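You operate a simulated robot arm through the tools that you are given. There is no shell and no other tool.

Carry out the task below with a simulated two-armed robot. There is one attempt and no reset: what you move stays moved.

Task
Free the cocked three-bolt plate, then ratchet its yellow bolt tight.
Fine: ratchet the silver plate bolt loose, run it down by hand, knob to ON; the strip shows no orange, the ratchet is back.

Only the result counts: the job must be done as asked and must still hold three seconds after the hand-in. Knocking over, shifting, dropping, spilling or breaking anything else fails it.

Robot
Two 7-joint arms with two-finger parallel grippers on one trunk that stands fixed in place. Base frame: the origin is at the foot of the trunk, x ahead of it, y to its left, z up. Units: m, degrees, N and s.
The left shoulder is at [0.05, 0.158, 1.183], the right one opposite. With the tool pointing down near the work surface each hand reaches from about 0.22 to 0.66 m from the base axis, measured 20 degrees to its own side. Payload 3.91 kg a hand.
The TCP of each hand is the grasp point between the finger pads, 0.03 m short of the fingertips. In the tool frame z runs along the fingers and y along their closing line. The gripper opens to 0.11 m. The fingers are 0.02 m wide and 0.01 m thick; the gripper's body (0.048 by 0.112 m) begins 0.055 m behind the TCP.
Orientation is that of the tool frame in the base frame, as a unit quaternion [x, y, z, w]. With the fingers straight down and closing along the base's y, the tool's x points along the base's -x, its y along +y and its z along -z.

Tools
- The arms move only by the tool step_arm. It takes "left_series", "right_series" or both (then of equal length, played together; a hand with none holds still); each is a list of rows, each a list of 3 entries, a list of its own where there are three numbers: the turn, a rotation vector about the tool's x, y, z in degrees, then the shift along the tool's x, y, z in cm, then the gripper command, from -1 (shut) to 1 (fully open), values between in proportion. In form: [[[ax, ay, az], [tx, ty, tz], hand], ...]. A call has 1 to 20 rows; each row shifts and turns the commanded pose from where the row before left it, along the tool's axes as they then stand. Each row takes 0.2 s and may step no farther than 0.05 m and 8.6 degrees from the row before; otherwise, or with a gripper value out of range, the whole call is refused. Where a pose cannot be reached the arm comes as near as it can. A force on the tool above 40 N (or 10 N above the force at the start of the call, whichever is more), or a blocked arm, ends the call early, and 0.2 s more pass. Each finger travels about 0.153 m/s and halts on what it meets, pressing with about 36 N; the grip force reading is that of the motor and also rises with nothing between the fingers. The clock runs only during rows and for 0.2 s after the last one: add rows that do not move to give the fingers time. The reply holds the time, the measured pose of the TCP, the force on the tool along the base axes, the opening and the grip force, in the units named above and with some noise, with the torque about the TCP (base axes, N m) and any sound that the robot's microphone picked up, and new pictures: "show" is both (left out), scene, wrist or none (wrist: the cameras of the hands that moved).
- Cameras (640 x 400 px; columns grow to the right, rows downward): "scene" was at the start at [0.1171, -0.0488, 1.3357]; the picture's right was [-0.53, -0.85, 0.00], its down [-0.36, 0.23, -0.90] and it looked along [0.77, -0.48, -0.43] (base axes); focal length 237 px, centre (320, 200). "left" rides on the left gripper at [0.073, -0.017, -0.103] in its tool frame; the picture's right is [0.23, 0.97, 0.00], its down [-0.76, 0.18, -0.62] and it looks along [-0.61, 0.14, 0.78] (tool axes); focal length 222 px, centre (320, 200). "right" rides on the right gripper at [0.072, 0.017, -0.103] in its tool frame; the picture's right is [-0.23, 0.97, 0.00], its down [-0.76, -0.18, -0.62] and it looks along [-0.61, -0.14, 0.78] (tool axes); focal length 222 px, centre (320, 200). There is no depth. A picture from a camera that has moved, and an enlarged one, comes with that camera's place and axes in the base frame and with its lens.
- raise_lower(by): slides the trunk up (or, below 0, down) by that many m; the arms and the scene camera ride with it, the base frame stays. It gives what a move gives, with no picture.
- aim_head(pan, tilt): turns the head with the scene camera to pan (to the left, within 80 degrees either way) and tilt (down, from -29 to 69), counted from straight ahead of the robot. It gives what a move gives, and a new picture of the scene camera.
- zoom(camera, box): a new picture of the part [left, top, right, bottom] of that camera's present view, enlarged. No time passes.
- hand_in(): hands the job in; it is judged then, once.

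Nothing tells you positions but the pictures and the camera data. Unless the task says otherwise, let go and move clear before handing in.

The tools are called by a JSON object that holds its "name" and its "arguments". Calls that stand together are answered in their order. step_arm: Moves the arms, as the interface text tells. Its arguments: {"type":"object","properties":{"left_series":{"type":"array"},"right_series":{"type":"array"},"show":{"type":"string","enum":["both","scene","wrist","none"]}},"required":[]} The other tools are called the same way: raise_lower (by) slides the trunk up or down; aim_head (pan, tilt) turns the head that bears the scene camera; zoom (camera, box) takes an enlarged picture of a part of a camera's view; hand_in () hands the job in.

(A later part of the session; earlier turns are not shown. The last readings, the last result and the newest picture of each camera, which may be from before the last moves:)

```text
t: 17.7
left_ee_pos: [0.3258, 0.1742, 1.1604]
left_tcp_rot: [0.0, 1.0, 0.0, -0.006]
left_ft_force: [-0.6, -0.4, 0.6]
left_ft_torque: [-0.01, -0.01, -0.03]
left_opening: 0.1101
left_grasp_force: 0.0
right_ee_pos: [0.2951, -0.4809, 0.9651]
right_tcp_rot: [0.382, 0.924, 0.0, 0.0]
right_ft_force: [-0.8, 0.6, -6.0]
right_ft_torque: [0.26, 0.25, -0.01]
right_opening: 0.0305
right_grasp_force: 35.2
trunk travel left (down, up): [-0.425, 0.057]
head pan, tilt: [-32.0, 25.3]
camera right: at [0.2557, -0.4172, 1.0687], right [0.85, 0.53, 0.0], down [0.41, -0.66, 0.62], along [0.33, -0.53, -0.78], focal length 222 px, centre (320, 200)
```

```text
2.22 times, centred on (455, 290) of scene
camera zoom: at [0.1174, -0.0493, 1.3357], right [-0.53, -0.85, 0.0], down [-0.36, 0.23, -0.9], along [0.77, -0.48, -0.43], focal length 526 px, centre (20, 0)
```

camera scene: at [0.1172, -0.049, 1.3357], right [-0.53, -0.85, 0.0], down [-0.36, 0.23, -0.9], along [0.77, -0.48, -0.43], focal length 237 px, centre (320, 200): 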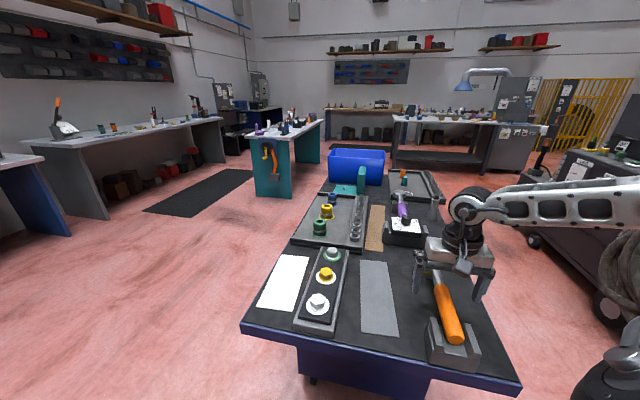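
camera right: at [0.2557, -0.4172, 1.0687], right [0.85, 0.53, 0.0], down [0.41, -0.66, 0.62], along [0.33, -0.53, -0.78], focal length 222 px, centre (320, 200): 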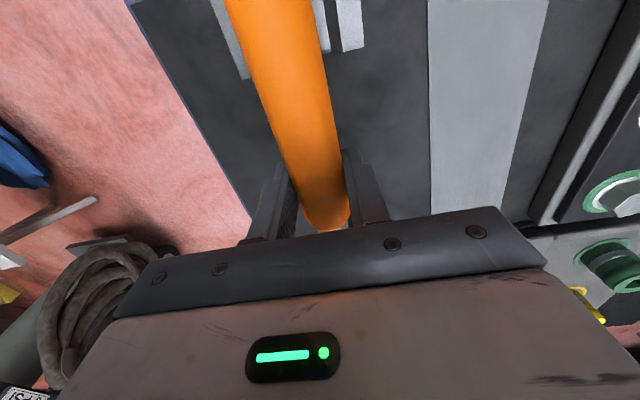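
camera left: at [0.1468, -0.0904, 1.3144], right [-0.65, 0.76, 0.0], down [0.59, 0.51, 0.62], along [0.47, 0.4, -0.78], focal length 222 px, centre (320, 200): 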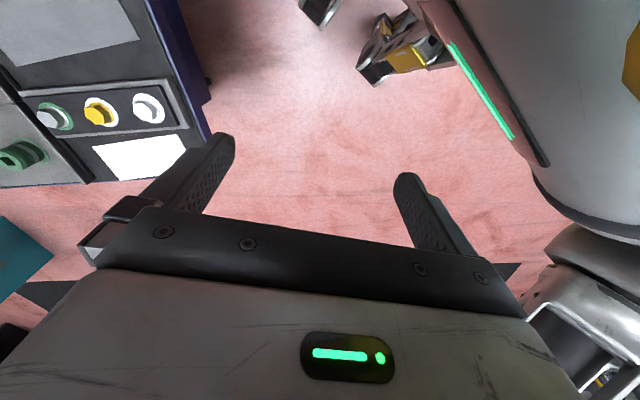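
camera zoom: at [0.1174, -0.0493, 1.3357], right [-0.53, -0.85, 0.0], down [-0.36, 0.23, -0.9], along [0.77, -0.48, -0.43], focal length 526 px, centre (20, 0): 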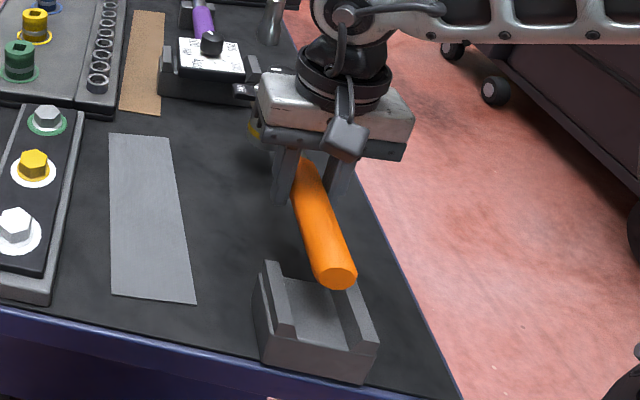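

The ratchet is held level (6 N, head-heavy torque 0.36 N·m) with no droop. I'll raise it, turn the hand so the handle points to about 220° from the head, and carry it toward the silver bolt, staying high.

{"name": "step_arm", "arguments": {"right_series": [[[0, 0, 0], [0, 0, -2.5], -1], [[0, 0, 0], [0, 0, -2.5], -1], [[0, 0, 0], [0, 0, -2.5], -1], [[0, 0, -7.0], [0, 0, 0], -1], [[0, 0, -7.0], [0, 0, 0], -1], [[0, 0, -7.0], [0, 0, 0], -1], [[0, 0, -7.0], [0, 0, 0], -1], [[0, 0, -7.0], [0, 0, 0], -1], [[0, 0, -7.0], [0, 0, 0], -1], [[0, 0, -7.0], [0, 0, 0], -1], [[0, 0, -7.0], [0, 0, 0], -1], [[0, 0, -7.0], [0, 0, 0], -1], [[0, 0, -7.0], [0, 0, 0], -1], [[0, 0, -7.0], [0, 0, 0], -1], [[0, 0, -7.0], [0, 0, 0], -1], [[0, 0, 0], [-2.5, 1.7, 0], -1], [[0, 0, 0], [-2.5, 1.7, 0], -1], [[0, 0, 0], [-2.5, 1.7, 0], -1], [[0, 0, 0], [-2.5, 1.7, 0], -1]], "show": "both"}}

```text
t: 21.7
left_ee_pos: [0.3275, 0.1744, 1.1599]
left_tcp_rot: [0.0, 1.0, 0.0, -0.005]
left_ft_force: [0.3, -0.5, -0.2]
left_ft_torque: [-0.01, -0.04, 0.0]
left_opening: 0.11
left_grasp_force: 0.1
right_ee_pos: [0.3931, -0.3789, 1.0349]
right_tcp_rot: [-0.067, 0.998, 0.005, 0.001]
right_ft_force: [0.1, 0.1, -5.0]
right_ft_torque: [-0.08, 0.35, 0.05]
right_opening: 0.0303
right_grasp_force: 35.4
right hand out of reach, approached as far as the arm can: row 10, 11, 12, 13, 14, 15
trunk travel left (down, up): [-0.425, 0.057]
head pan, tilt: [-32.0, 25.3]
camera scene: at [0.1179, -0.0489, 1.3356], right [-0.53, -0.85, 0.0], down [-0.36, 0.23, -0.9], along [0.77, -0.48, -0.43], focal length 237 px, centre (320, 200)
camera right: at [0.319, -0.3703, 1.1392], right [0.1, 1.0, 0.01], down [0.78, -0.08, 0.62], along [0.62, -0.05, -0.78], focal length 222 px, centre (320, 200)
```

scene: 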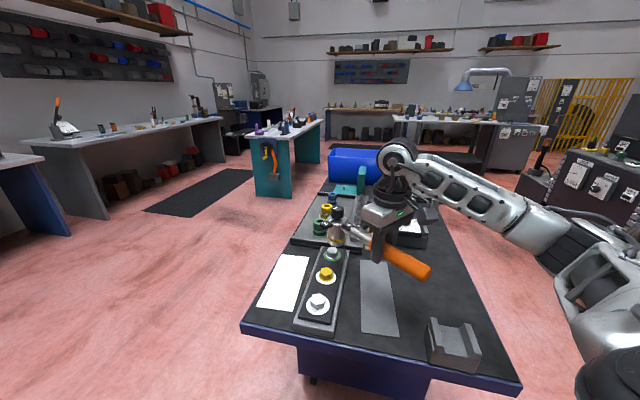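
right: 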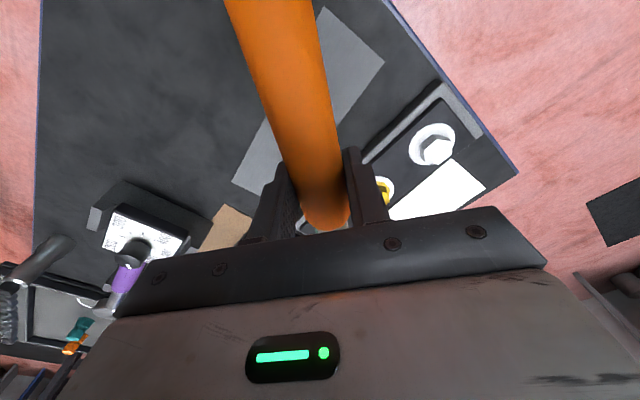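

The wrist reached its turn limit there, but nearer the body it should have more range. I'll move the head over the silver bolt with the handle pointing roughly 195°.

{"name": "step_arm", "arguments": {"right_series": [[[0, 0, 0], [1.78, 2.69, 0], -1], [[0, 0, 0], [1.78, 2.69, 0], -1], [[0, 0, 0], [1.78, 2.69, 0], -1], [[0, 0, 0], [1.78, 2.69, 0], -1], [[0, 0, -7.3], [0, 0, 0], -1], [[0, 0, 0], [0, 0, 0], -1]], "show": "both"}}

```text
t: 23.1
left_ee_pos: [0.3262, 0.1739, 1.1604]
left_tcp_rot: [0.0, 1.0, 0.001, -0.005]
left_ft_force: [-0.2, 1.7, -0.5]
left_ft_torque: [0.0, -0.04, -0.01]
left_opening: 0.1101
left_grasp_force: 0.1
right_ee_pos: [0.3089, -0.2799, 1.0392]
right_tcp_rot: [-0.131, 0.991, 0.005, 0.001]
right_ft_force: [-0.2, 0.3, -6.1]
right_ft_torque: [-0.09, 0.33, 0.0]
right_opening: 0.0302
right_grasp_force: 35.8
trunk travel left (down, up): [-0.425, 0.057]
head pan, tilt: [-32.0, 25.3]
camera scene: at [0.1174, -0.049, 1.3357], right [-0.53, -0.85, 0.0], down [-0.36, 0.23, -0.9], along [0.77, -0.48, -0.43], focal length 237 px, centre (320, 200)
camera right: at [0.2337, -0.283, 1.1416], right [-0.03, 1.0, 0.01], down [0.78, 0.02, 0.62], along [0.62, 0.03, -0.78], focal length 222 px, centre (320, 200)
```

scene: 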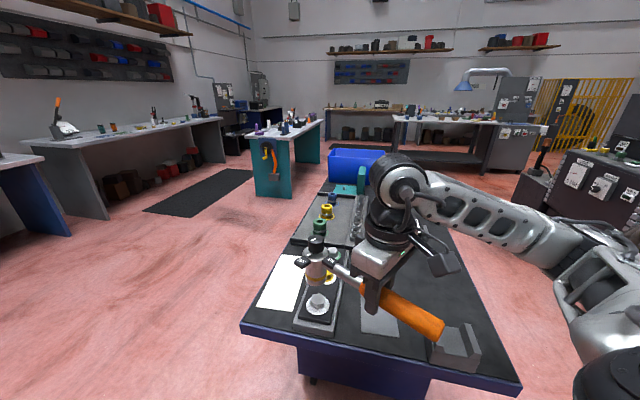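
right: 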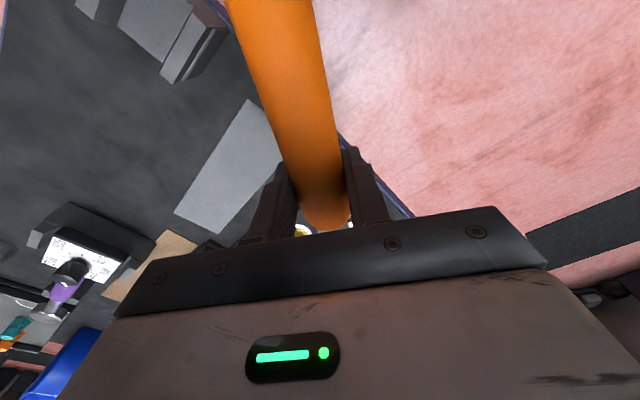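

The head is near the silver bolt and well visible from the head camera. Zooming in to measure the offset.

{"name": "zoom", "arguments": {"camera": "scene", "box": [285, 225, 385, 325]}}

{"name": "zoom", "arguments": {"camera": "scene", "box": [295, 230, 345, 265]}}

{"name": "zoom", "arguments": {"camera": "scene", "box": [295, 265, 345, 320]}}

```text
4.00 times, centred on (335, 275) of scene
camera zoom: at [0.1174, -0.049, 1.3357], right [-0.53, -0.85, 0.0], down [-0.36, 0.23, -0.9], along [0.77, -0.48, -0.43], focal length 947 px, centre (260, -100)
```

zoom: 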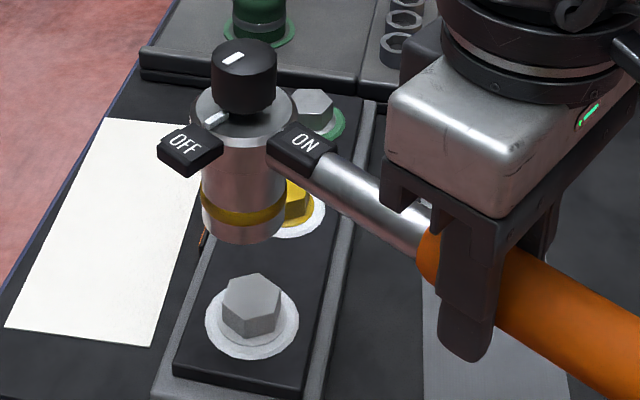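

```text
11.43 times, centred on (320, 248) of scene
camera zoom: at [0.1174, -0.049, 1.3357], right [-0.53, -0.85, 0.0], down [-0.36, 0.23, -0.9], along [0.77, -0.48, -0.43], focal length 2707 px, centre (320, -343)
```

zoom: 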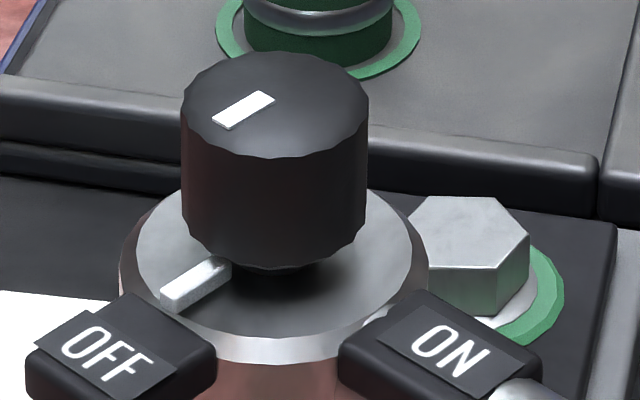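

```text
7.27 times, centred on (320, 292) of scene
camera zoom: at [0.1174, -0.049, 1.3357], right [-0.53, -0.85, 0.0], down [-0.36, 0.23, -0.9], along [0.77, -0.48, -0.43], focal length 1722 px, centre (320, -473)
```

zoom: 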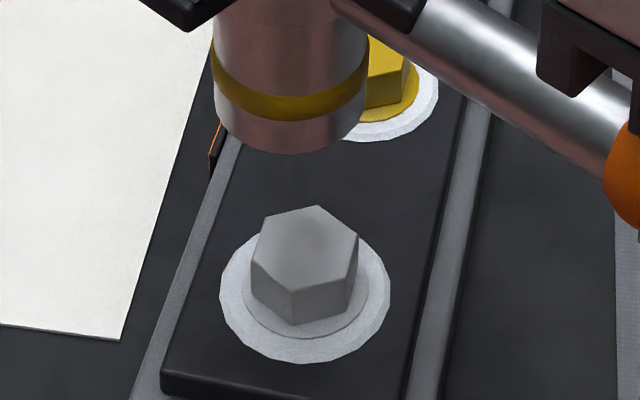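

The socket and bolt are clearly visible; the socket needs roughly 5 mm of correction. I'll level the hand slightly, lower the socket to just above the bolt head and re-measure at equal heights.

{"name": "step_arm", "arguments": {"right_series": [[[0.56, 0.15, 0], [-0.1, -0.55, 0], -1], [[0, 0, 0], [0, 0, 2.0], -1], [[0, 0, 0], [0, 0, 2.0], -1], [[0, 0, 0], [0, 0, 1.3], -1], [[0, 0, 0], [0, 0, 0], -1]], "show": "none"}}

{"name": "zoom", "arguments": {"camera": "scene", "box": [295, 265, 345, 320]}}

{"name": "zoom", "arguments": {"camera": "scene", "box": [285, 245, 385, 325]}}

```text
t: 24.3
left_ee_pos: [0.3264, 0.1734, 1.1598]
left_tcp_rot: [0.0, 1.0, 0.001, -0.006]
left_ft_force: [0.1, 0.0, -0.2]
left_ft_torque: [-0.02, 0.01, 0.0]
left_opening: 0.1099
left_grasp_force: 0.1
right_ee_pos: [0.311, -0.2863, 0.9857]
right_tcp_rot: [-0.131, 0.991, -0.001, 0.0]
right_ft_force: [-1.1, 0.9, -5.3]
right_ft_torque: [-0.12, 0.36, -0.01]
right_opening: 0.0304
right_grasp_force: 36.2
trunk travel left (down, up): [-0.425, 0.057]
head pan, tilt: [-32.0, 25.3]
```

```text
7.27 times, centred on (320, 292) of scene
camera zoom: at [0.1174, -0.0491, 1.3357], right [-0.53, -0.85, 0.0], down [-0.36, 0.23, -0.9], along [0.77, -0.48, -0.43], focal length 1722 px, centre (320, -473)
```

zoom: 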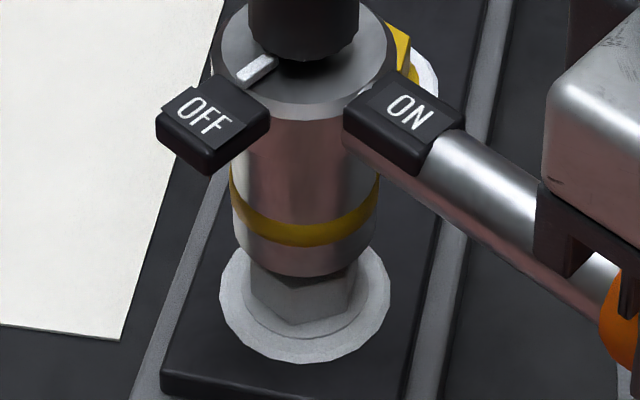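

```text
5.00 times, centred on (335, 285) of scene
camera zoom: at [0.1174, -0.0491, 1.3357], right [-0.53, -0.85, 0.0], down [-0.36, 0.23, -0.9], along [0.77, -0.48, -0.43], focal length 1184 px, centre (245, -225)
```

zoom: 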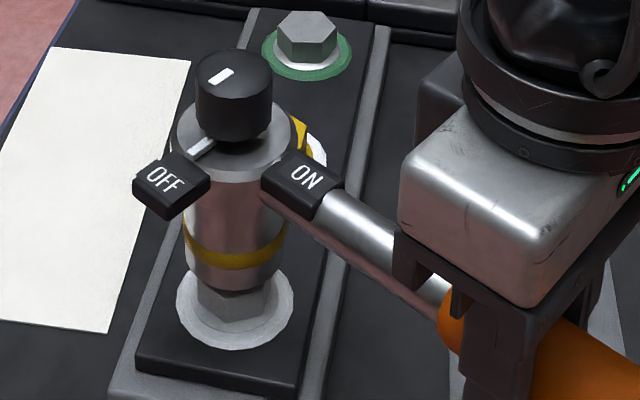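

The socket hovers right over the silver bolt. Before committing, I want to confirm which end of the plate is cocked, so I'll bring the left wrist camera to look at the strip from the left side, staying well clear.

{"name": "step_arm", "arguments": {"left_series": [[[0, 0, 0], [-2.26, -3.48, 2.0], -1], [[0, 0, 0], [-2.26, -3.48, 2.0], -1], [[0, 0, 0], [-2.26, -3.48, 2.0], -1], [[0, 0, 0], [-2.26, -3.48, 2.0], -1], [[0, 0, 0], [-2.26, -3.0, 2.0], -1], [[0, 0, 8], [0, 0, 0], -1], [[0, 0, 8], [0, 0, 0], -1], [[0, 0, 8], [0, 0, 0], -1], [[0, 0, 8], [0, 0, 0], -1], [[0, 0, 8], [0, 0, 0], -1], [[0, 0, 8], [0, 0, 0], -1], [[0, 0, 8], [0, 0, 0], -1], [[0, -8, 0], [0, 0, 0], -1], [[0, -8, 0], [0, 0, 0], -1], [[0, -8, 0], [0, 0, 0], -1]], "show": "both"}}

```text
t: 27.5
left_ee_pos: [0.4379, 0.0048, 1.0589]
left_tcp_rot: [0.459, 0.864, -0.101, 0.18]
left_ft_force: [0.6, -0.7, 0.1]
left_ft_torque: [-0.03, -0.01, 0.0]
left_opening: 0.0001
left_grasp_force: 35.7
right_ee_pos: [0.3113, -0.2853, 0.9842]
right_tcp_rot: [-0.13, 0.992, 0.001, 0.001]
right_ft_force: [0.3, 0.7, -5.8]
right_ft_torque: [-0.05, 0.35, 0.02]
right_opening: 0.0302
right_grasp_force: 36.0
trunk travel left (down, up): [-0.425, 0.057]
head pan, tilt: [-32.0, 25.3]
camera scene: at [0.1174, -0.0488, 1.3357], right [-0.53, -0.85, 0.0], down [-0.36, 0.23, -0.9], along [0.77, -0.48, -0.43], focal length 237 px, centre (320, 200)
camera left: at [0.364, 0.0837, 1.1264], right [0.69, 0.72, -0.1], down [0.4, -0.27, 0.88], along [0.6, -0.64, -0.47], focal length 222 px, centre (320, 200)
```

scene: 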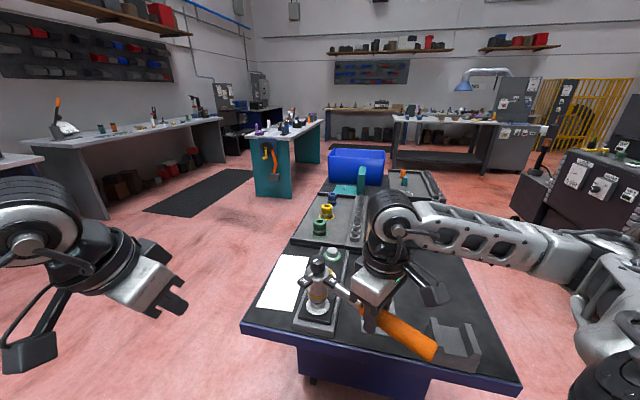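
left: 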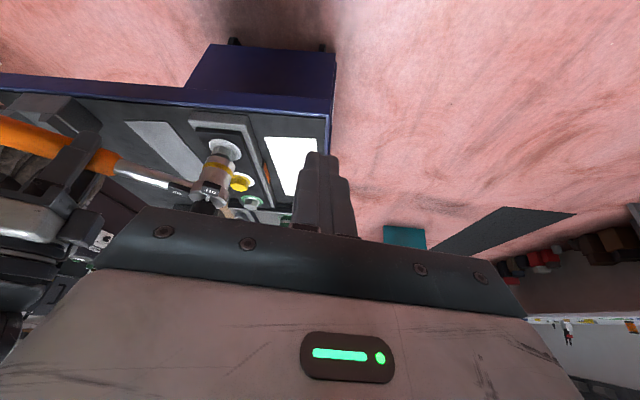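

{"name": "zoom", "arguments": {"camera": "left", "box": [190, 125, 310, 210]}}

{"name": "zoom", "arguments": {"camera": "left", "box": [245, 145, 295, 185]}}

{"name": "zoom", "arguments": {"camera": "left", "box": [195, 125, 255, 170]}}

```text
4.71 times, centred on (250, 168) of left
camera zoom: at [0.364, 0.0837, 1.1264], right [0.69, 0.72, -0.1], down [0.4, -0.27, 0.88], along [0.6, -0.64, -0.47], focal length 1045 px, centre (649, 353)
```

zoom: 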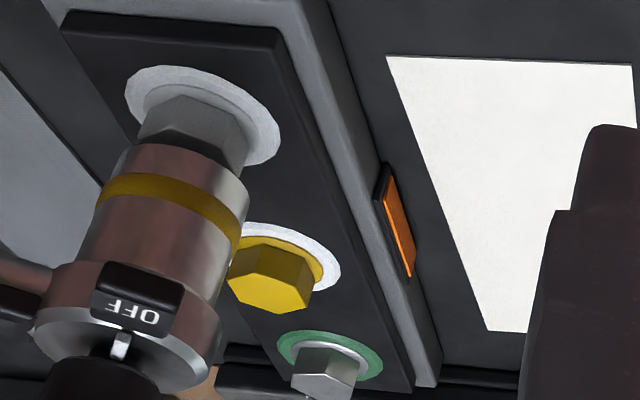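

```text
10.00 times, centred on (270, 165) of left
camera zoom: at [0.364, 0.0837, 1.1264], right [0.69, 0.72, -0.1], down [0.4, -0.27, 0.88], along [0.6, -0.64, -0.47], focal length 2221 px, centre (820, 550)
```

zoom: 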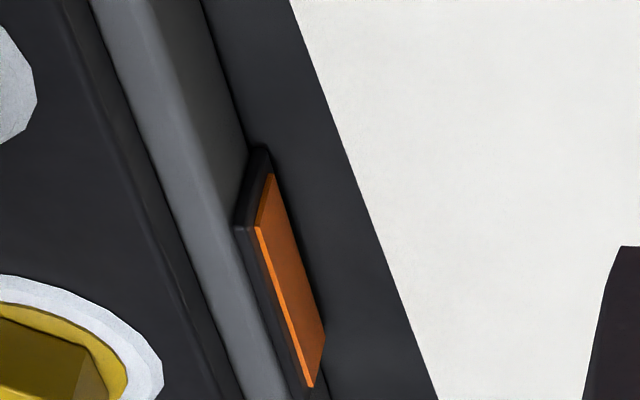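

```text
8.89 times, centred on (225, 148) of left
camera zoom: at [0.364, 0.0837, 1.1264], right [0.69, 0.72, -0.1], down [0.4, -0.27, 0.88], along [0.6, -0.64, -0.47], focal length 1974 px, centre (1164, 667)
```

zoom: 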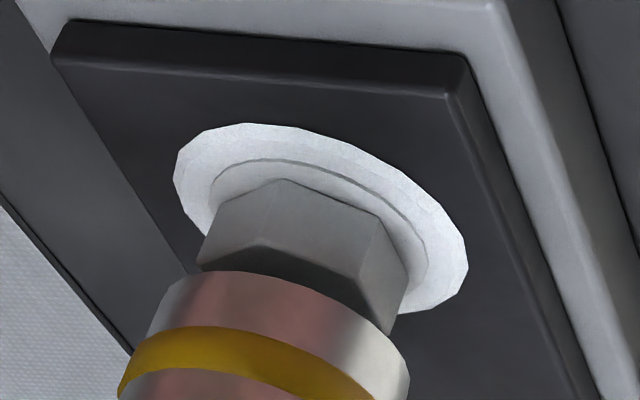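

The strip is an orange-lit panel on the base's side. I'll compare the three bolts more closely to be sure which is "the silver one".

{"name": "zoom", "arguments": {"camera": "scene", "box": [320, 242, 350, 264]}}

{"name": "zoom", "arguments": {"camera": "left", "box": [230, 180, 280, 212]}}

{"name": "zoom", "arguments": {"camera": "scene", "box": [355, 170, 445, 240]}}

```text
16.00 times, centred on (335, 253) of scene
camera zoom: at [0.1174, -0.0488, 1.3357], right [-0.53, -0.85, 0.0], down [-0.36, 0.23, -0.9], along [0.77, -0.48, -0.43], focal length 3789 px, centre (80, -648)
```

zoom: 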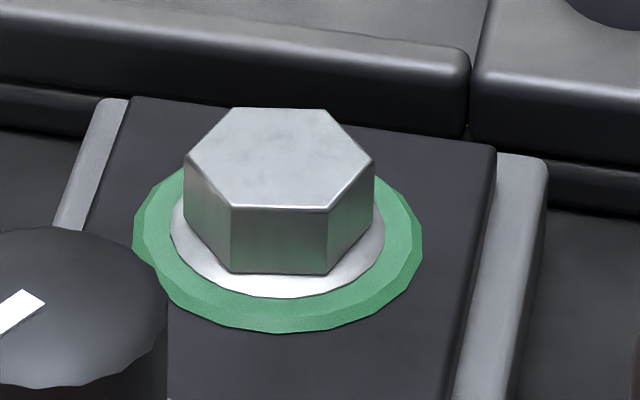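

```text
12.50 times, centred on (255, 196) of left
camera zoom: at [0.364, 0.0837, 1.1264], right [0.69, 0.72, -0.1], down [0.4, -0.27, 0.88], along [0.6, -0.64, -0.47], focal length 2776 px, centre (1132, 250)
```

zoom: 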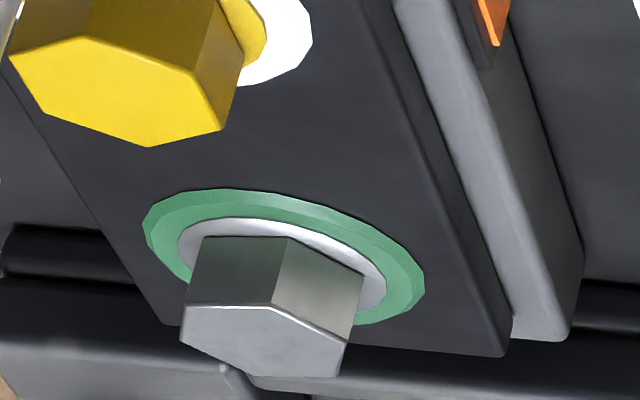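

```text
5.71 times, centred on (400, 205) of scene
camera zoom: at [0.1174, -0.0488, 1.3357], right [-0.53, -0.85, 0.0], down [-0.36, 0.23, -0.9], along [0.77, -0.48, -0.43], focal length 1353 px, centre (-137, 171)
```

zoom: 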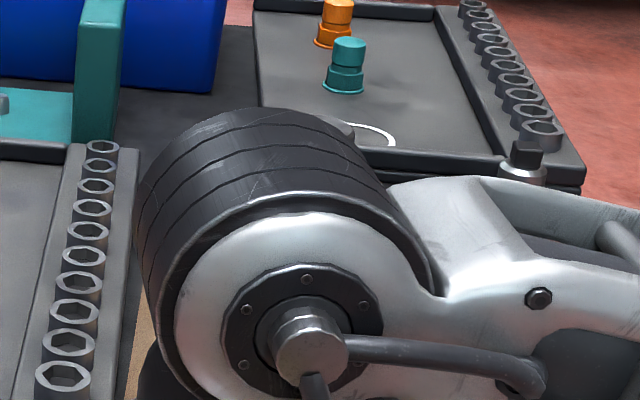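

On close inspection the near bolt is matte white (white flange), the middle one yellow, and only the far one, with the green "tight" ring, is bright silver metal. So the silver bolt is the far one at about (0.572, -0.375). I'll lift and carry the head over there.

{"name": "step_arm", "arguments": {"right_series": [[[0, 0, 0], [0, 0, -2.3], -1], [[0, 0, 0], [0, 0, -2.3], -1], [[0, 0, 0], [-1.81, -3.06, 0], -1], [[0, 0, 0], [-1.81, -3.06, 0], -1], [[0, 0, 0], [-1.81, -3.06, 0], -1], [[0, 0, 0], [-1.81, -3.06, 0], -1], [[0, 0, 0], [-1.81, -3.06, 0], -1], [[0, 0, 0], [0, 0, 0], -1]], "show": "scene"}}

{"name": "zoom", "arguments": {"camera": "scene", "box": [300, 205, 380, 275]}}

{"name": "zoom", "arguments": {"camera": "left", "box": [190, 125, 310, 210]}}

```text
t: 29.3
left_ee_pos: [0.4392, 0.0049, 1.0602]
left_tcp_rot: [0.458, 0.865, -0.099, 0.179]
left_ft_force: [-0.3, 0.5, -0.4]
left_ft_torque: [0.01, -0.03, -0.02]
left_opening: 0.0
left_grasp_force: 36.0
right_ee_pos: [0.4269, -0.4035, 1.0299]
right_tcp_rot: [-0.13, 0.992, 0.001, 0.0]
right_ft_force: [0.2, 0.2, -6.1]
right_ft_torque: [-0.11, 0.37, 0.03]
right_opening: 0.0305
right_grasp_force: 35.8
right hand out of reach, approached as far as the arm can: row 7
trunk travel left (down, up): [-0.425, 0.057]
head pan, tilt: [-32.0, 25.3]
camera scene: at [0.1177, -0.0493, 1.3356], right [-0.53, -0.85, 0.0], down [-0.36, 0.23, -0.9], along [0.77, -0.48, -0.43], focal length 237 px, centre (320, 200)
```

scene: 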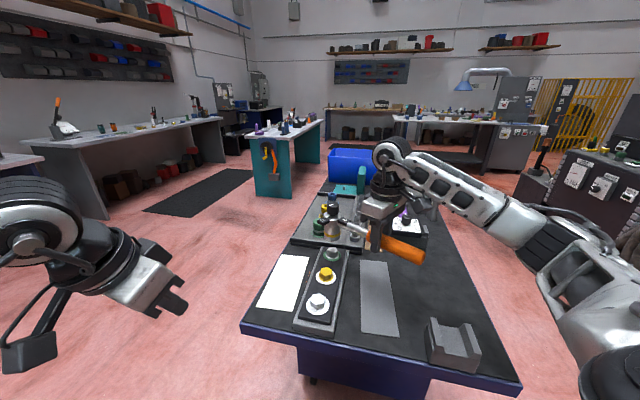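

```text
5.71 times, centred on (340, 240) of scene
camera zoom: at [0.1177, -0.0493, 1.3356], right [-0.53, -0.85, 0.0], down [-0.36, 0.23, -0.9], along [0.77, -0.48, -0.43], focal length 1353 px, centre (206, -29)
```

zoom: 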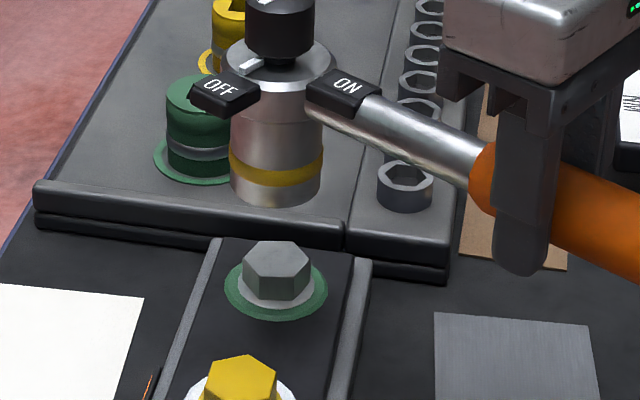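

```text
4.71 times, centred on (250, 168) of left
camera zoom: at [0.3643, 0.0834, 1.1265], right [0.69, 0.72, -0.1], down [0.4, -0.27, 0.87], along [0.6, -0.64, -0.47], focal length 1045 px, centre (649, 353)
```

zoom: 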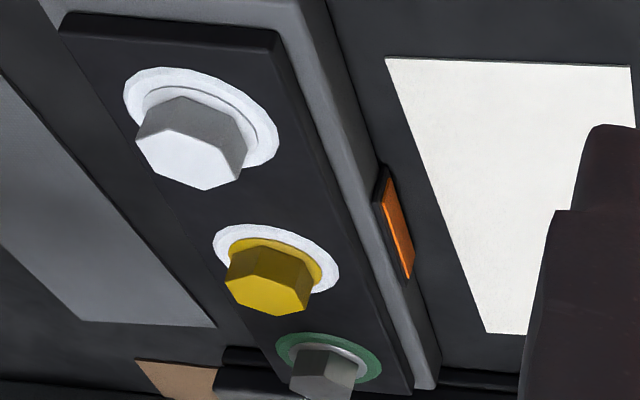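

The near bolt really is white like the pad, so the far metallic one is the silver bolt. I'll turn the handle to 180° for reach and bring the socket over it, then lower to just above.

{"name": "step_arm", "arguments": {"right_series": [[[0, 0, 7.5], [0, 0, 0], -1], [[0, 0, 7.5], [0, 0, 0], -1], [[0, 0, 0], [-0.3, 1.4, 0], -1], [[0, 0, 0], [-0.3, 1.4, 0], -1], [[0, 0, 0], [0, 0, 2.0], -1], [[0, 0, 0], [0, 0, 2.0], -1], [[0, 0, 0], [0, 0, 0], -1]], "show": "scene"}}

{"name": "zoom", "arguments": {"camera": "scene", "box": [310, 220, 370, 270]}}

{"name": "zoom", "arguments": {"camera": "left", "box": [190, 145, 310, 230]}}

```text
t: 30.9
left_ee_pos: [0.4384, 0.0041, 1.0608]
left_tcp_rot: [0.459, 0.864, -0.099, 0.179]
left_ft_force: [-0.5, 0.4, 0.4]
left_ft_torque: [0.0, 0.0, -0.01]
left_opening: 0.0001
left_grasp_force: 36.5
right_ee_pos: [0.435, -0.3729, 0.9896]
right_tcp_rot: [0.001, 1.0, 0.0, 0.0]
right_ft_force: [-0.3, 0.8, -5.2]
right_ft_torque: [-0.01, 0.39, -0.01]
right_opening: 0.0301
right_grasp_force: 35.9
trunk travel left (down, up): [-0.425, 0.057]
head pan, tilt: [-32.0, 25.3]
camera scene: at [0.1175, -0.0491, 1.3357], right [-0.53, -0.85, 0.0], down [-0.36, 0.23, -0.9], along [0.77, -0.48, -0.43], focal length 237 px, centre (320, 200)
```

scene: 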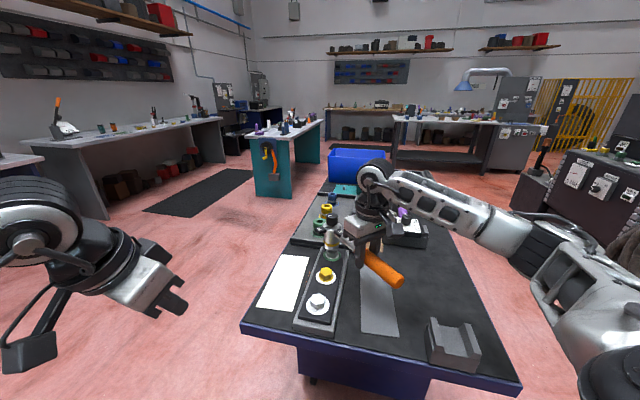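

```text
8.00 times, centred on (340, 245) of scene
camera zoom: at [0.1175, -0.0491, 1.3357], right [-0.53, -0.85, 0.0], down [-0.36, 0.23, -0.9], along [0.77, -0.48, -0.43], focal length 1895 px, centre (160, -160)
```

zoom: 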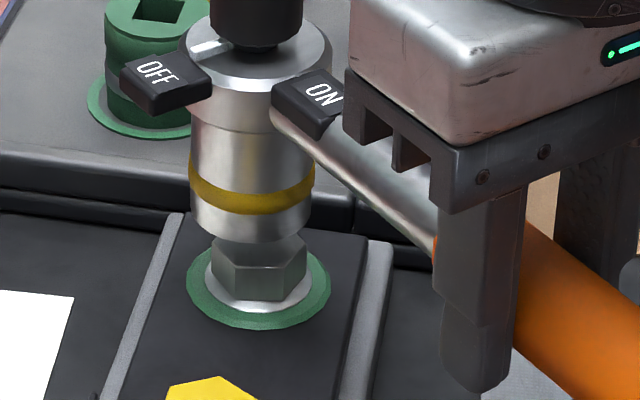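

```text
4.71 times, centred on (250, 188) of left
camera zoom: at [0.3642, 0.0835, 1.1265], right [0.69, 0.72, -0.1], down [0.4, -0.27, 0.87], along [0.6, -0.64, -0.47], focal length 1045 px, centre (649, 259)
```

zoom: 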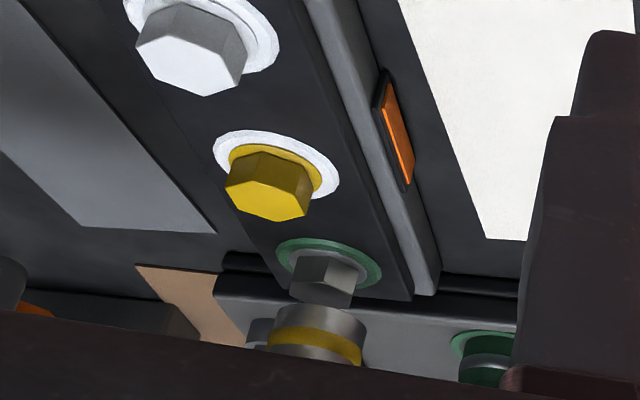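

The socket is nearly over the silver bolt. I'll zoom both views to measure the remaining offset precisely.

{"name": "zoom", "arguments": {"camera": "left", "box": [230, 190, 280, 222]}}

{"name": "zoom", "arguments": {"camera": "scene", "box": [318, 232, 350, 264]}}

```text
12.50 times, centred on (255, 206) of left
camera zoom: at [0.3642, 0.0835, 1.1265], right [0.69, 0.72, -0.1], down [0.4, -0.27, 0.87], along [0.6, -0.64, -0.47], focal length 2776 px, centre (1132, 125)
```

zoom: 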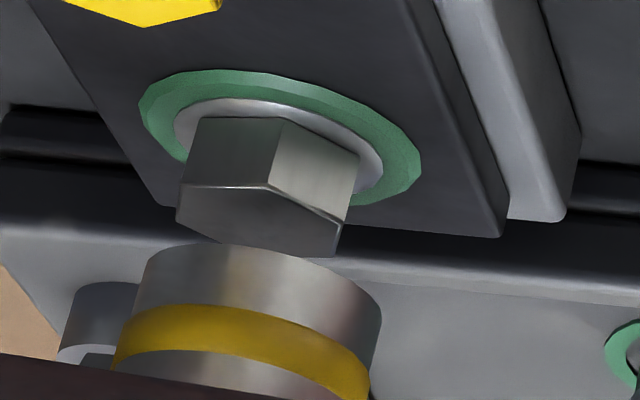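

```text
12.50 times, centred on (334, 248) of scene
camera zoom: at [0.1175, -0.0491, 1.3357], right [-0.53, -0.85, 0.0], down [-0.36, 0.23, -0.9], along [0.77, -0.48, -0.43], focal length 2960 px, centre (145, -400)
```

zoom: 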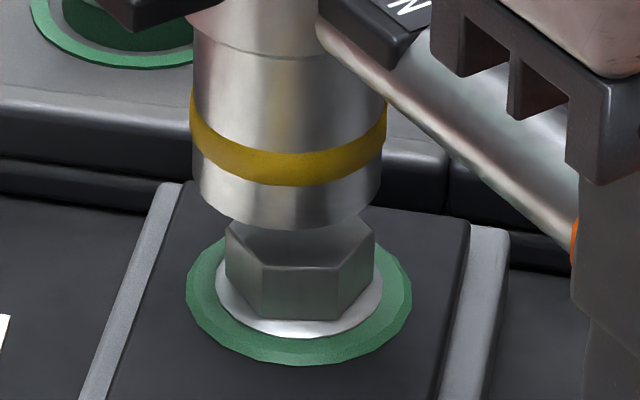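

By both views the socket is about 4 mm too far in x and 1 mm in y. Correcting and lowering to a few mm above the bolt head.

{"name": "step_arm", "arguments": {"right_series": [[[0, 0, 0], [0.43, -0.12, 0], -1], [[0, 0, 0], [0, 0, 0.9], -1], [[0, 0, 0], [0, 0, 0], -1]], "show": "none"}}

{"name": "zoom", "arguments": {"camera": "left", "box": [230, 190, 280, 222]}}

{"name": "zoom", "arguments": {"camera": "scene", "box": [318, 232, 350, 264]}}

```text
t: 31.7
left_ee_pos: [0.4387, 0.0038, 1.0604]
left_tcp_rot: [0.459, 0.865, -0.1, 0.179]
left_ft_force: [-0.1, 0.0, 0.0]
left_ft_torque: [0.02, -0.01, -0.01]
left_opening: 0.0002
left_grasp_force: 36.3
right_ee_pos: [0.4316, -0.3746, 0.9823]
right_tcp_rot: [0.001, 1.0, 0.0, 0.0]
right_ft_force: [0.4, -0.4, -6.0]
right_ft_torque: [-0.01, 0.34, 0.02]
right_opening: 0.0303
right_grasp_force: 36.2
trunk travel left (down, up): [-0.425, 0.057]
head pan, tilt: [-32.0, 25.3]
```

```text
12.50 times, centred on (255, 206) of left
camera zoom: at [0.3642, 0.0835, 1.1265], right [0.69, 0.72, -0.1], down [0.4, -0.27, 0.87], along [0.6, -0.64, -0.47], focal length 2776 px, centre (1132, 125)
```

zoom: 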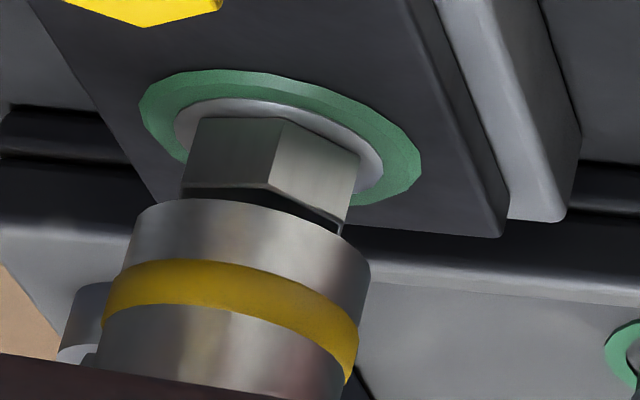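

```text
12.50 times, centred on (334, 248) of scene
camera zoom: at [0.1176, -0.0491, 1.3357], right [-0.53, -0.85, 0.0], down [-0.36, 0.23, -0.9], along [0.77, -0.48, -0.43], focal length 2960 px, centre (145, -400)
```

zoom: 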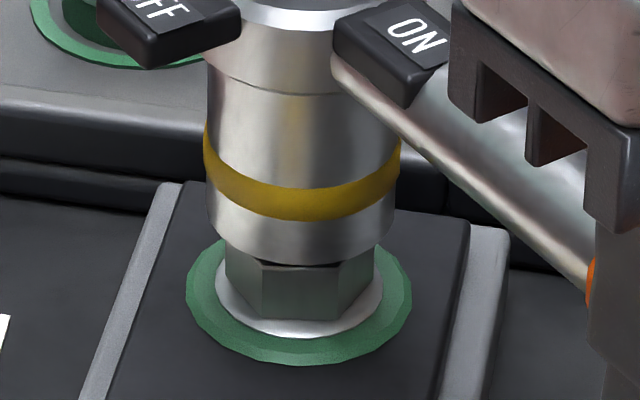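

The alignment is now within about half a millimetre, with the socket 6 mm above the head. I'll lower gently and watch for contact.

{"name": "step_arm", "arguments": {"right_series": [[[0, 0, 0], [0, 0, 0.3], -1], [[0, 0, 0], [0, 0, 0.3], -1], [[0, 0, 0], [0, 0, 0.3], -1], [[0, 0, 0], [0, 0, 0.2], -1]], "show": "none"}}

{"name": "zoom", "arguments": {"camera": "left", "box": [230, 190, 280, 222]}}

{"name": "zoom", "arguments": {"camera": "scene", "box": [318, 232, 350, 264]}}

```text
t: 32.7
left_ee_pos: [0.4371, 0.0049, 1.061]
left_tcp_rot: [0.458, 0.865, -0.099, 0.18]
left_ft_force: [-0.1, -0.5, -0.7]
left_ft_torque: [0.01, 0.02, -0.01]
left_opening: 0.0
left_grasp_force: 36.3
right_ee_pos: [0.43, -0.3755, 0.9735]
right_tcp_rot: [0.001, 1.0, 0.0, 0.003]
right_ft_force: [-10.2, -0.1, 10.3]
right_ft_torque: [-0.03, -0.96, -0.12]
right_opening: 0.0294
right_grasp_force: 36.9
trunk travel left (down, up): [-0.425, 0.057]
head pan, tilt: [-32.0, 25.3]
```

```text
12.50 times, centred on (255, 206) of left
camera zoom: at [0.3623, 0.0842, 1.1275], right [0.69, 0.72, -0.1], down [0.4, -0.27, 0.88], along [0.6, -0.64, -0.47], focal length 2776 px, centre (1132, 125)
```

zoom: 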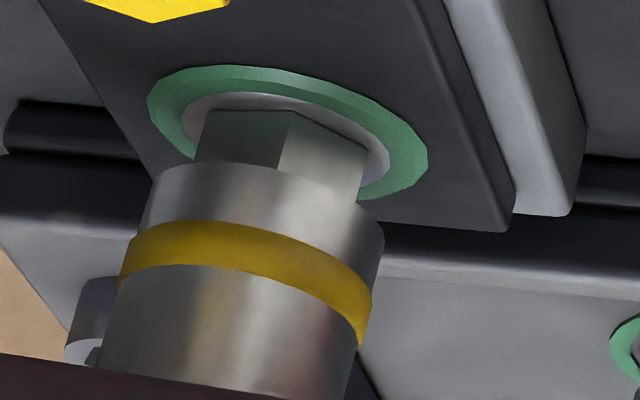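

```text
12.50 times, centred on (334, 248) of scene
camera zoom: at [0.1151, -0.0482, 1.3362], right [-0.53, -0.85, 0.0], down [-0.36, 0.23, -0.9], along [0.77, -0.48, -0.43], focal length 2960 px, centre (145, -400)
```

zoom: 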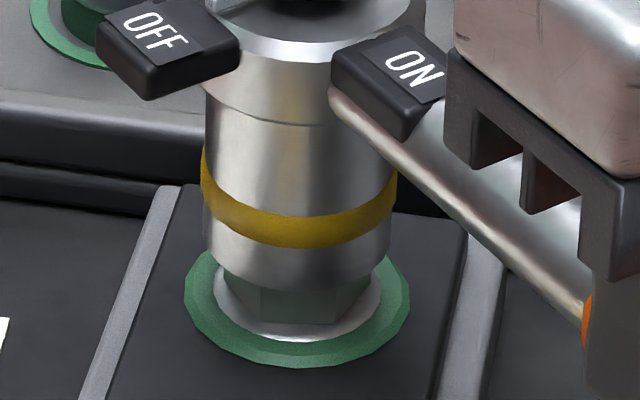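

The socket touches the bolt head (16 N push) but isn't seated yet. I'll wiggle the handle about the bolt axis a few degrees so the hex can find its place.

{"name": "step_arm", "arguments": {"right_series": [[[0, 0, -2.5], [-0.01, -0.6, 0], -1], [[0, 0, -2.5], [-0.01, -0.6, 0], -1], [[0, 0, -2.5], [-0.01, -0.6, 0], -1], [[0, 0, -2.5], [-0.01, -0.6, 0], -1]], "show": "none"}}

{"name": "zoom", "arguments": {"camera": "scene", "box": [318, 232, 350, 264]}}

```text
t: 33.7
left_ee_pos: [0.4374, 0.0053, 1.0607]
left_tcp_rot: [0.459, 0.865, -0.098, 0.18]
left_ft_force: [-0.5, 0.2, -0.6]
left_ft_torque: [0.04, 0.0, -0.01]
left_opening: 0.0
left_grasp_force: 35.9
right_ee_pos: [0.4313, -0.398, 0.97]
right_tcp_rot: [-0.087, 0.996, 0.001, 0.001]
right_ft_force: [-11.2, -3.6, 7.9]
right_ft_torque: [-0.05, -0.73, -0.27]
right_opening: 0.0301
right_grasp_force: 35.8
trunk travel left (down, up): [-0.425, 0.057]
head pan, tilt: [-32.0, 25.3]
```

```text
12.50 times, centred on (334, 248) of scene
camera zoom: at [0.1151, -0.0486, 1.336], right [-0.53, -0.85, 0.0], down [-0.36, 0.23, -0.9], along [0.77, -0.48, -0.43], focal length 2960 px, centre (145, -400)
```

zoom: 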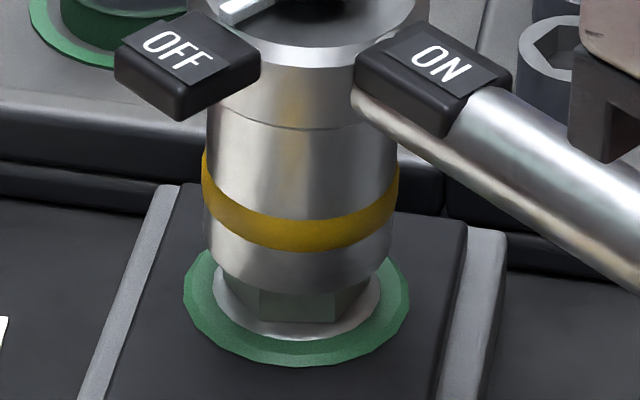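

{"name": "step_arm", "arguments": {"right_series": [[[0, 0, 2.5], [0.08, 0.6, 0], -1], [[0, 0, 2.5], [-0.01, 0.6, 0.05], -1], [[0, 0, 2.5], [-0.01, 0.6, 0], -1], [[0, 0, 2.5], [-0.01, 0.6, 0.05], -1], [[0, 0, 2.5], [-0.01, 0.6, 0], -1], [[0, 0, 2.5], [-0.01, 0.6, 0], -1], [[0, 0, 2.5], [-0.01, 0.6, 0], -1], [[0, 0, 2.5], [-0.01, 0.6, 0], -1]], "show": "none"}}

{"name": "zoom", "arguments": {"camera": "scene", "box": [318, 232, 350, 264]}}

{"name": "zoom", "arguments": {"camera": "left", "box": [230, 190, 280, 222]}}

```text
t: 35.5
left_ee_pos: [0.4364, 0.005, 1.061]
left_tcp_rot: [0.459, 0.865, -0.098, 0.18]
left_ft_force: [-0.4, -0.1, 0.6]
left_ft_torque: [0.03, -0.02, -0.03]
left_opening: 0.0001
left_grasp_force: 35.8
right_ee_pos: [0.4318, -0.3506, 0.9703]
right_tcp_rot: [0.087, 0.996, 0.0, 0.002]
right_ft_force: [-9.9, 3.6, 7.6]
right_ft_torque: [0.11, -0.65, 0.34]
right_opening: 0.0305
right_grasp_force: 36.2
trunk travel left (down, up): [-0.425, 0.057]
head pan, tilt: [-32.0, 25.3]
```

```text
12.50 times, centred on (334, 248) of scene
camera zoom: at [0.1153, -0.0479, 1.336], right [-0.53, -0.85, 0.0], down [-0.36, 0.23, -0.9], along [0.77, -0.48, -0.43], focal length 2960 px, centre (145, -400)
```

zoom: 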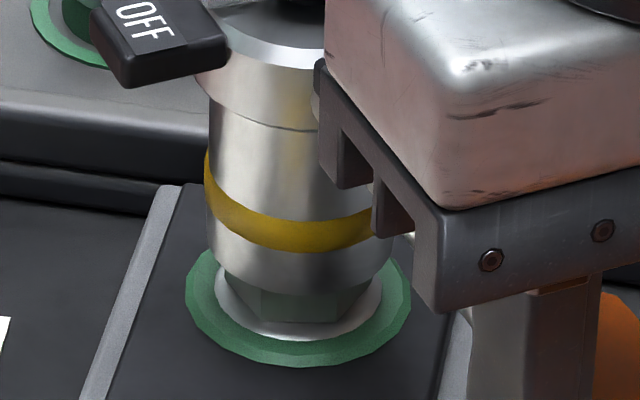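

```text
12.50 times, centred on (255, 206) of left
camera zoom: at [0.3623, 0.0845, 1.1273], right [0.69, 0.72, -0.1], down [0.4, -0.27, 0.88], along [0.6, -0.64, -0.47], focal length 2776 px, centre (1132, 125)
```

zoom: 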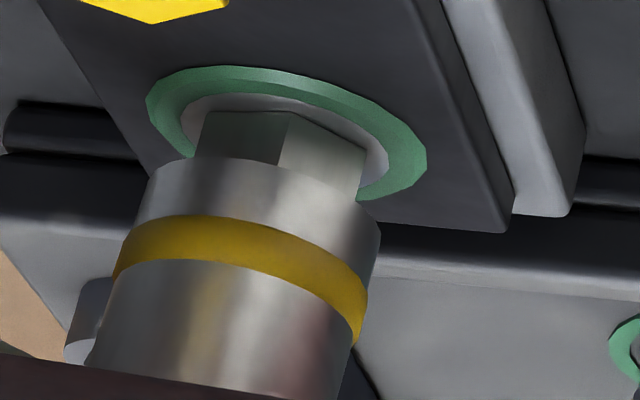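

The socket is resting on top of the hex, not yet engaged. I'll swing clockwise (free direction) further and then sweep counter-clockwise under light pressure so it drops on.

{"name": "step_arm", "arguments": {"right_series": [[[0, 0, 2.5], [0.04, 0.6, 0], -1], [[0, 0, 2.5], [-0.01, 0.6, 0], -1], [[0, 0, 2.5], [-0.01, 0.6, 0], -1], [[0, 0, 2.5], [-0.01, 0.6, 0], -1], [[0, 0, 2.5], [-0.01, 0.6, 0], -1], [[0, 0, 2.5], [-0.01, 0.6, 0], -1], [[0, 0, 2.5], [-0.01, 0.6, 0], -1], [[0, 0, 2.5], [-0.01, 0.6, 0], -1], [[0, 0, 2.5], [-0.01, 0.6, 0], -1], [[0, 0, 2.5], [-0.01, 0.6, 0], -1], [[0, 0, 2.5], [-0.01, 0.6, 0], -1], [[0, 0, 2.5], [-0.01, 0.6, 0], -1]], "show": "none"}}

{"name": "zoom", "arguments": {"camera": "left", "box": [230, 190, 280, 222]}}

```text
t: 38.1
left_ee_pos: [0.4378, 0.0053, 1.0607]
left_tcp_rot: [0.459, 0.864, -0.1, 0.179]
left_ft_force: [-0.2, 0.8, -0.5]
left_ft_torque: [-0.01, -0.04, -0.01]
left_opening: 0.0001
left_grasp_force: 35.5
right_ee_pos: [0.4614, -0.2846, 0.9715]
right_tcp_rot: [0.342, 0.94, 0.0, 0.002]
right_ft_force: [-2.9, 9.5, 4.1]
right_ft_torque: [0.09, -0.56, 0.8]
right_opening: 0.0304
right_grasp_force: 36.5
trunk travel left (down, up): [-0.425, 0.057]
head pan, tilt: [-32.0, 25.3]
```

```text
12.50 times, centred on (255, 206) of left
camera zoom: at [0.3633, 0.0847, 1.1268], right [0.69, 0.72, -0.1], down [0.4, -0.27, 0.88], along [0.6, -0.64, -0.47], focal length 2776 px, centre (1132, 125)
```

zoom: 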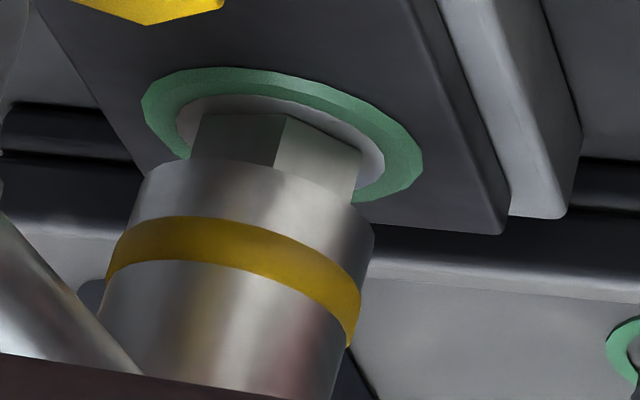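

{"name": "step_arm", "arguments": {"right_series": [[[0, 0, -4], [-0.03, -0.96, 0.05], -1], [[0, 0, -4], [-0.03, -0.96, 0.05], -1], [[0, 0, -4], [-0.03, -0.96, 0], -1], [[0, 0, -4], [-0.03, -0.96, 0], -1], [[0, 0, -4], [-0.03, -0.96, 0], -1]], "show": "none"}}

{"name": "zoom", "arguments": {"camera": "left", "box": [230, 190, 280, 222]}}

```text
t: 39.3
left_ee_pos: [0.4393, 0.0061, 1.0603]
left_tcp_rot: [0.459, 0.865, -0.1, 0.178]
left_ft_force: [-0.7, 0.1, -0.1]
left_ft_torque: [0.03, 0.02, -0.02]
left_opening: 0.0
left_grasp_force: 35.9
right_ee_pos: [0.4373, -0.3272, 0.9692]
right_tcp_rot: [0.175, 0.985, 0.0, 0.001]
right_ft_force: [2.5, 1.4, 1.0]
right_ft_torque: [-0.06, -0.77, 0.29]
right_opening: 0.0307
right_grasp_force: 36.5
trunk travel left (down, up): [-0.425, 0.057]
head pan, tilt: [-32.0, 25.3]
```

```text
12.50 times, centred on (255, 206) of left
camera zoom: at [0.3639, 0.0839, 1.1266], right [0.69, 0.72, -0.1], down [0.4, -0.27, 0.87], along [0.6, -0.64, -0.47], focal length 2776 px, centre (1132, 125)
```

zoom: 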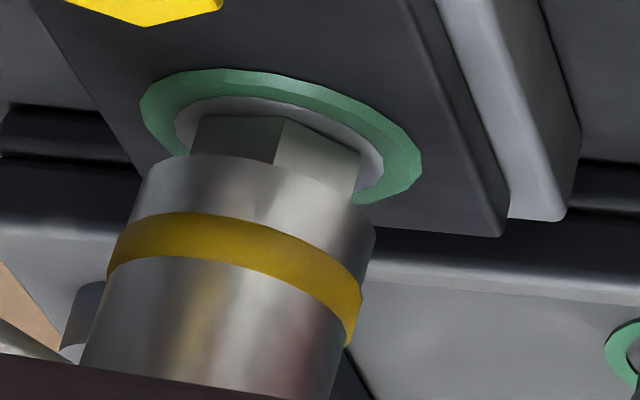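

{"name": "step_arm", "arguments": {"right_series": [[[0, 0, 0], [0, 0, 0.2], -1], [[0, 0, 0], [0, 0, 0.2], -1], [[0, 0, 0], [0, 0, 0], -1]], "show": "none"}}

{"name": "zoom", "arguments": {"camera": "left", "box": [230, 190, 280, 222]}}

```text
t: 40.1
left_ee_pos: [0.438, 0.0045, 1.0594]
left_tcp_rot: [0.459, 0.865, -0.099, 0.178]
left_ft_force: [0.0, 0.1, -0.4]
left_ft_torque: [0.0, 0.01, -0.02]
left_opening: 0.0
left_grasp_force: 35.3
right_ee_pos: [0.4355, -0.3272, 0.964]
right_tcp_rot: [0.174, 0.985, -0.001, -0.001]
right_ft_force: [1.4, 1.4, -6.1]
right_ft_torque: [0.11, 0.36, 0.16]
right_opening: 0.0306
right_grasp_force: 35.5
trunk travel left (down, up): [-0.425, 0.057]
head pan, tilt: [-32.0, 25.3]
```

```text
12.50 times, centred on (255, 206) of left
camera zoom: at [0.3646, 0.0835, 1.1262], right [0.69, 0.72, -0.1], down [0.4, -0.27, 0.87], along [0.6, -0.64, -0.47], focal length 2776 px, centre (1132, 125)
```

zoom: 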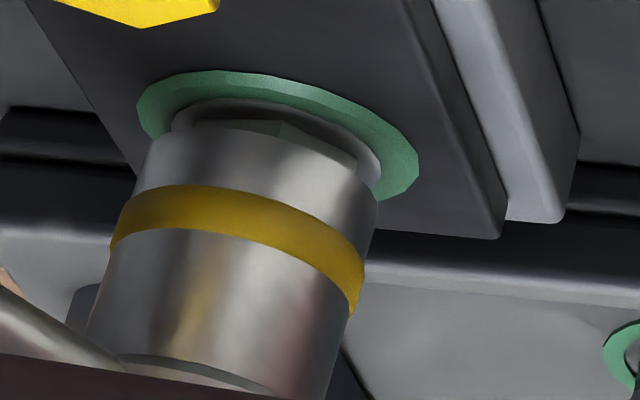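

The socket has dropped over the hex. I'll lower a bit more to seat it fully.

{"name": "step_arm", "arguments": {"right_series": [[[0, 0, 0], [0, 0, 0.25], -1], [[0, 0, 0], [0, 0, 0.25], -1], [[0, 0, 0], [0, 0, 0.2], -1], [[0, 0, 0], [0, 0, 0], -1]], "show": "none"}}

{"name": "zoom", "arguments": {"camera": "left", "box": [230, 190, 280, 222]}}

```text
t: 41.1
left_ee_pos: [0.4384, 0.0041, 1.0602]
left_tcp_rot: [0.459, 0.865, -0.1, 0.178]
left_ft_force: [0.1, 0.3, -0.1]
left_ft_torque: [0.01, 0.01, 0.0]
left_opening: 0.0002
left_grasp_force: 36.0
right_ee_pos: [0.4378, -0.3287, 0.9578]
right_tcp_rot: [0.176, 0.984, 0.0, 0.001]
right_ft_force: [0.2, 1.1, -4.6]
right_ft_torque: [0.14, 0.28, 0.06]
right_opening: 0.0301
right_grasp_force: 35.5
trunk travel left (down, up): [-0.425, 0.057]
head pan, tilt: [-32.0, 25.3]
```

```text
12.50 times, centred on (255, 206) of left
camera zoom: at [0.3642, 0.0836, 1.1265], right [0.69, 0.72, -0.1], down [0.4, -0.27, 0.87], along [0.6, -0.64, -0.47], focal length 2776 px, centre (1132, 125)
```

zoom: 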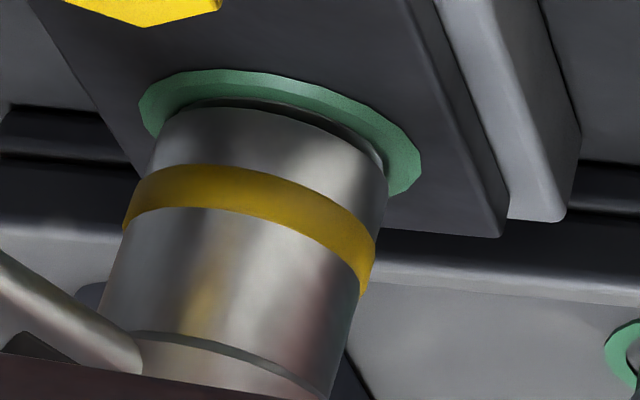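

The socket is seated on the silver bolt. I'll swing the handle clockwise first to check that it ratchets freely in that direction (OFF = loosen) and to wind up for the stroke.

{"name": "step_arm", "arguments": {"right_series": [[[0, 0, 2.5], [-0.01, 0.6, 0], -1], [[0, 0, 2.5], [-0.01, 0.6, 0], -1], [[0, 0, 2.5], [-0.01, 0.6, 0], -1], [[0, 0, 2.5], [-0.01, 0.6, 0], -1]], "show": "none"}}

```text
t: 42.1
left_ee_pos: [0.4396, 0.0051, 1.0604]
left_tcp_rot: [0.458, 0.865, -0.1, 0.179]
left_ft_force: [-0.2, 0.7, -0.5]
left_ft_torque: [0.02, 0.01, -0.01]
left_opening: 0.0
left_grasp_force: 35.5
right_ee_pos: [0.4481, -0.3062, 0.9594]
right_tcp_rot: [0.259, 0.966, 0.002, 0.002]
right_ft_force: [3.1, 4.9, -7.0]
right_ft_torque: [0.42, 0.24, 0.7]
right_opening: 0.0299
right_grasp_force: 36.1
trunk travel left (down, up): [-0.425, 0.057]
head pan, tilt: [-32.0, 25.3]
```

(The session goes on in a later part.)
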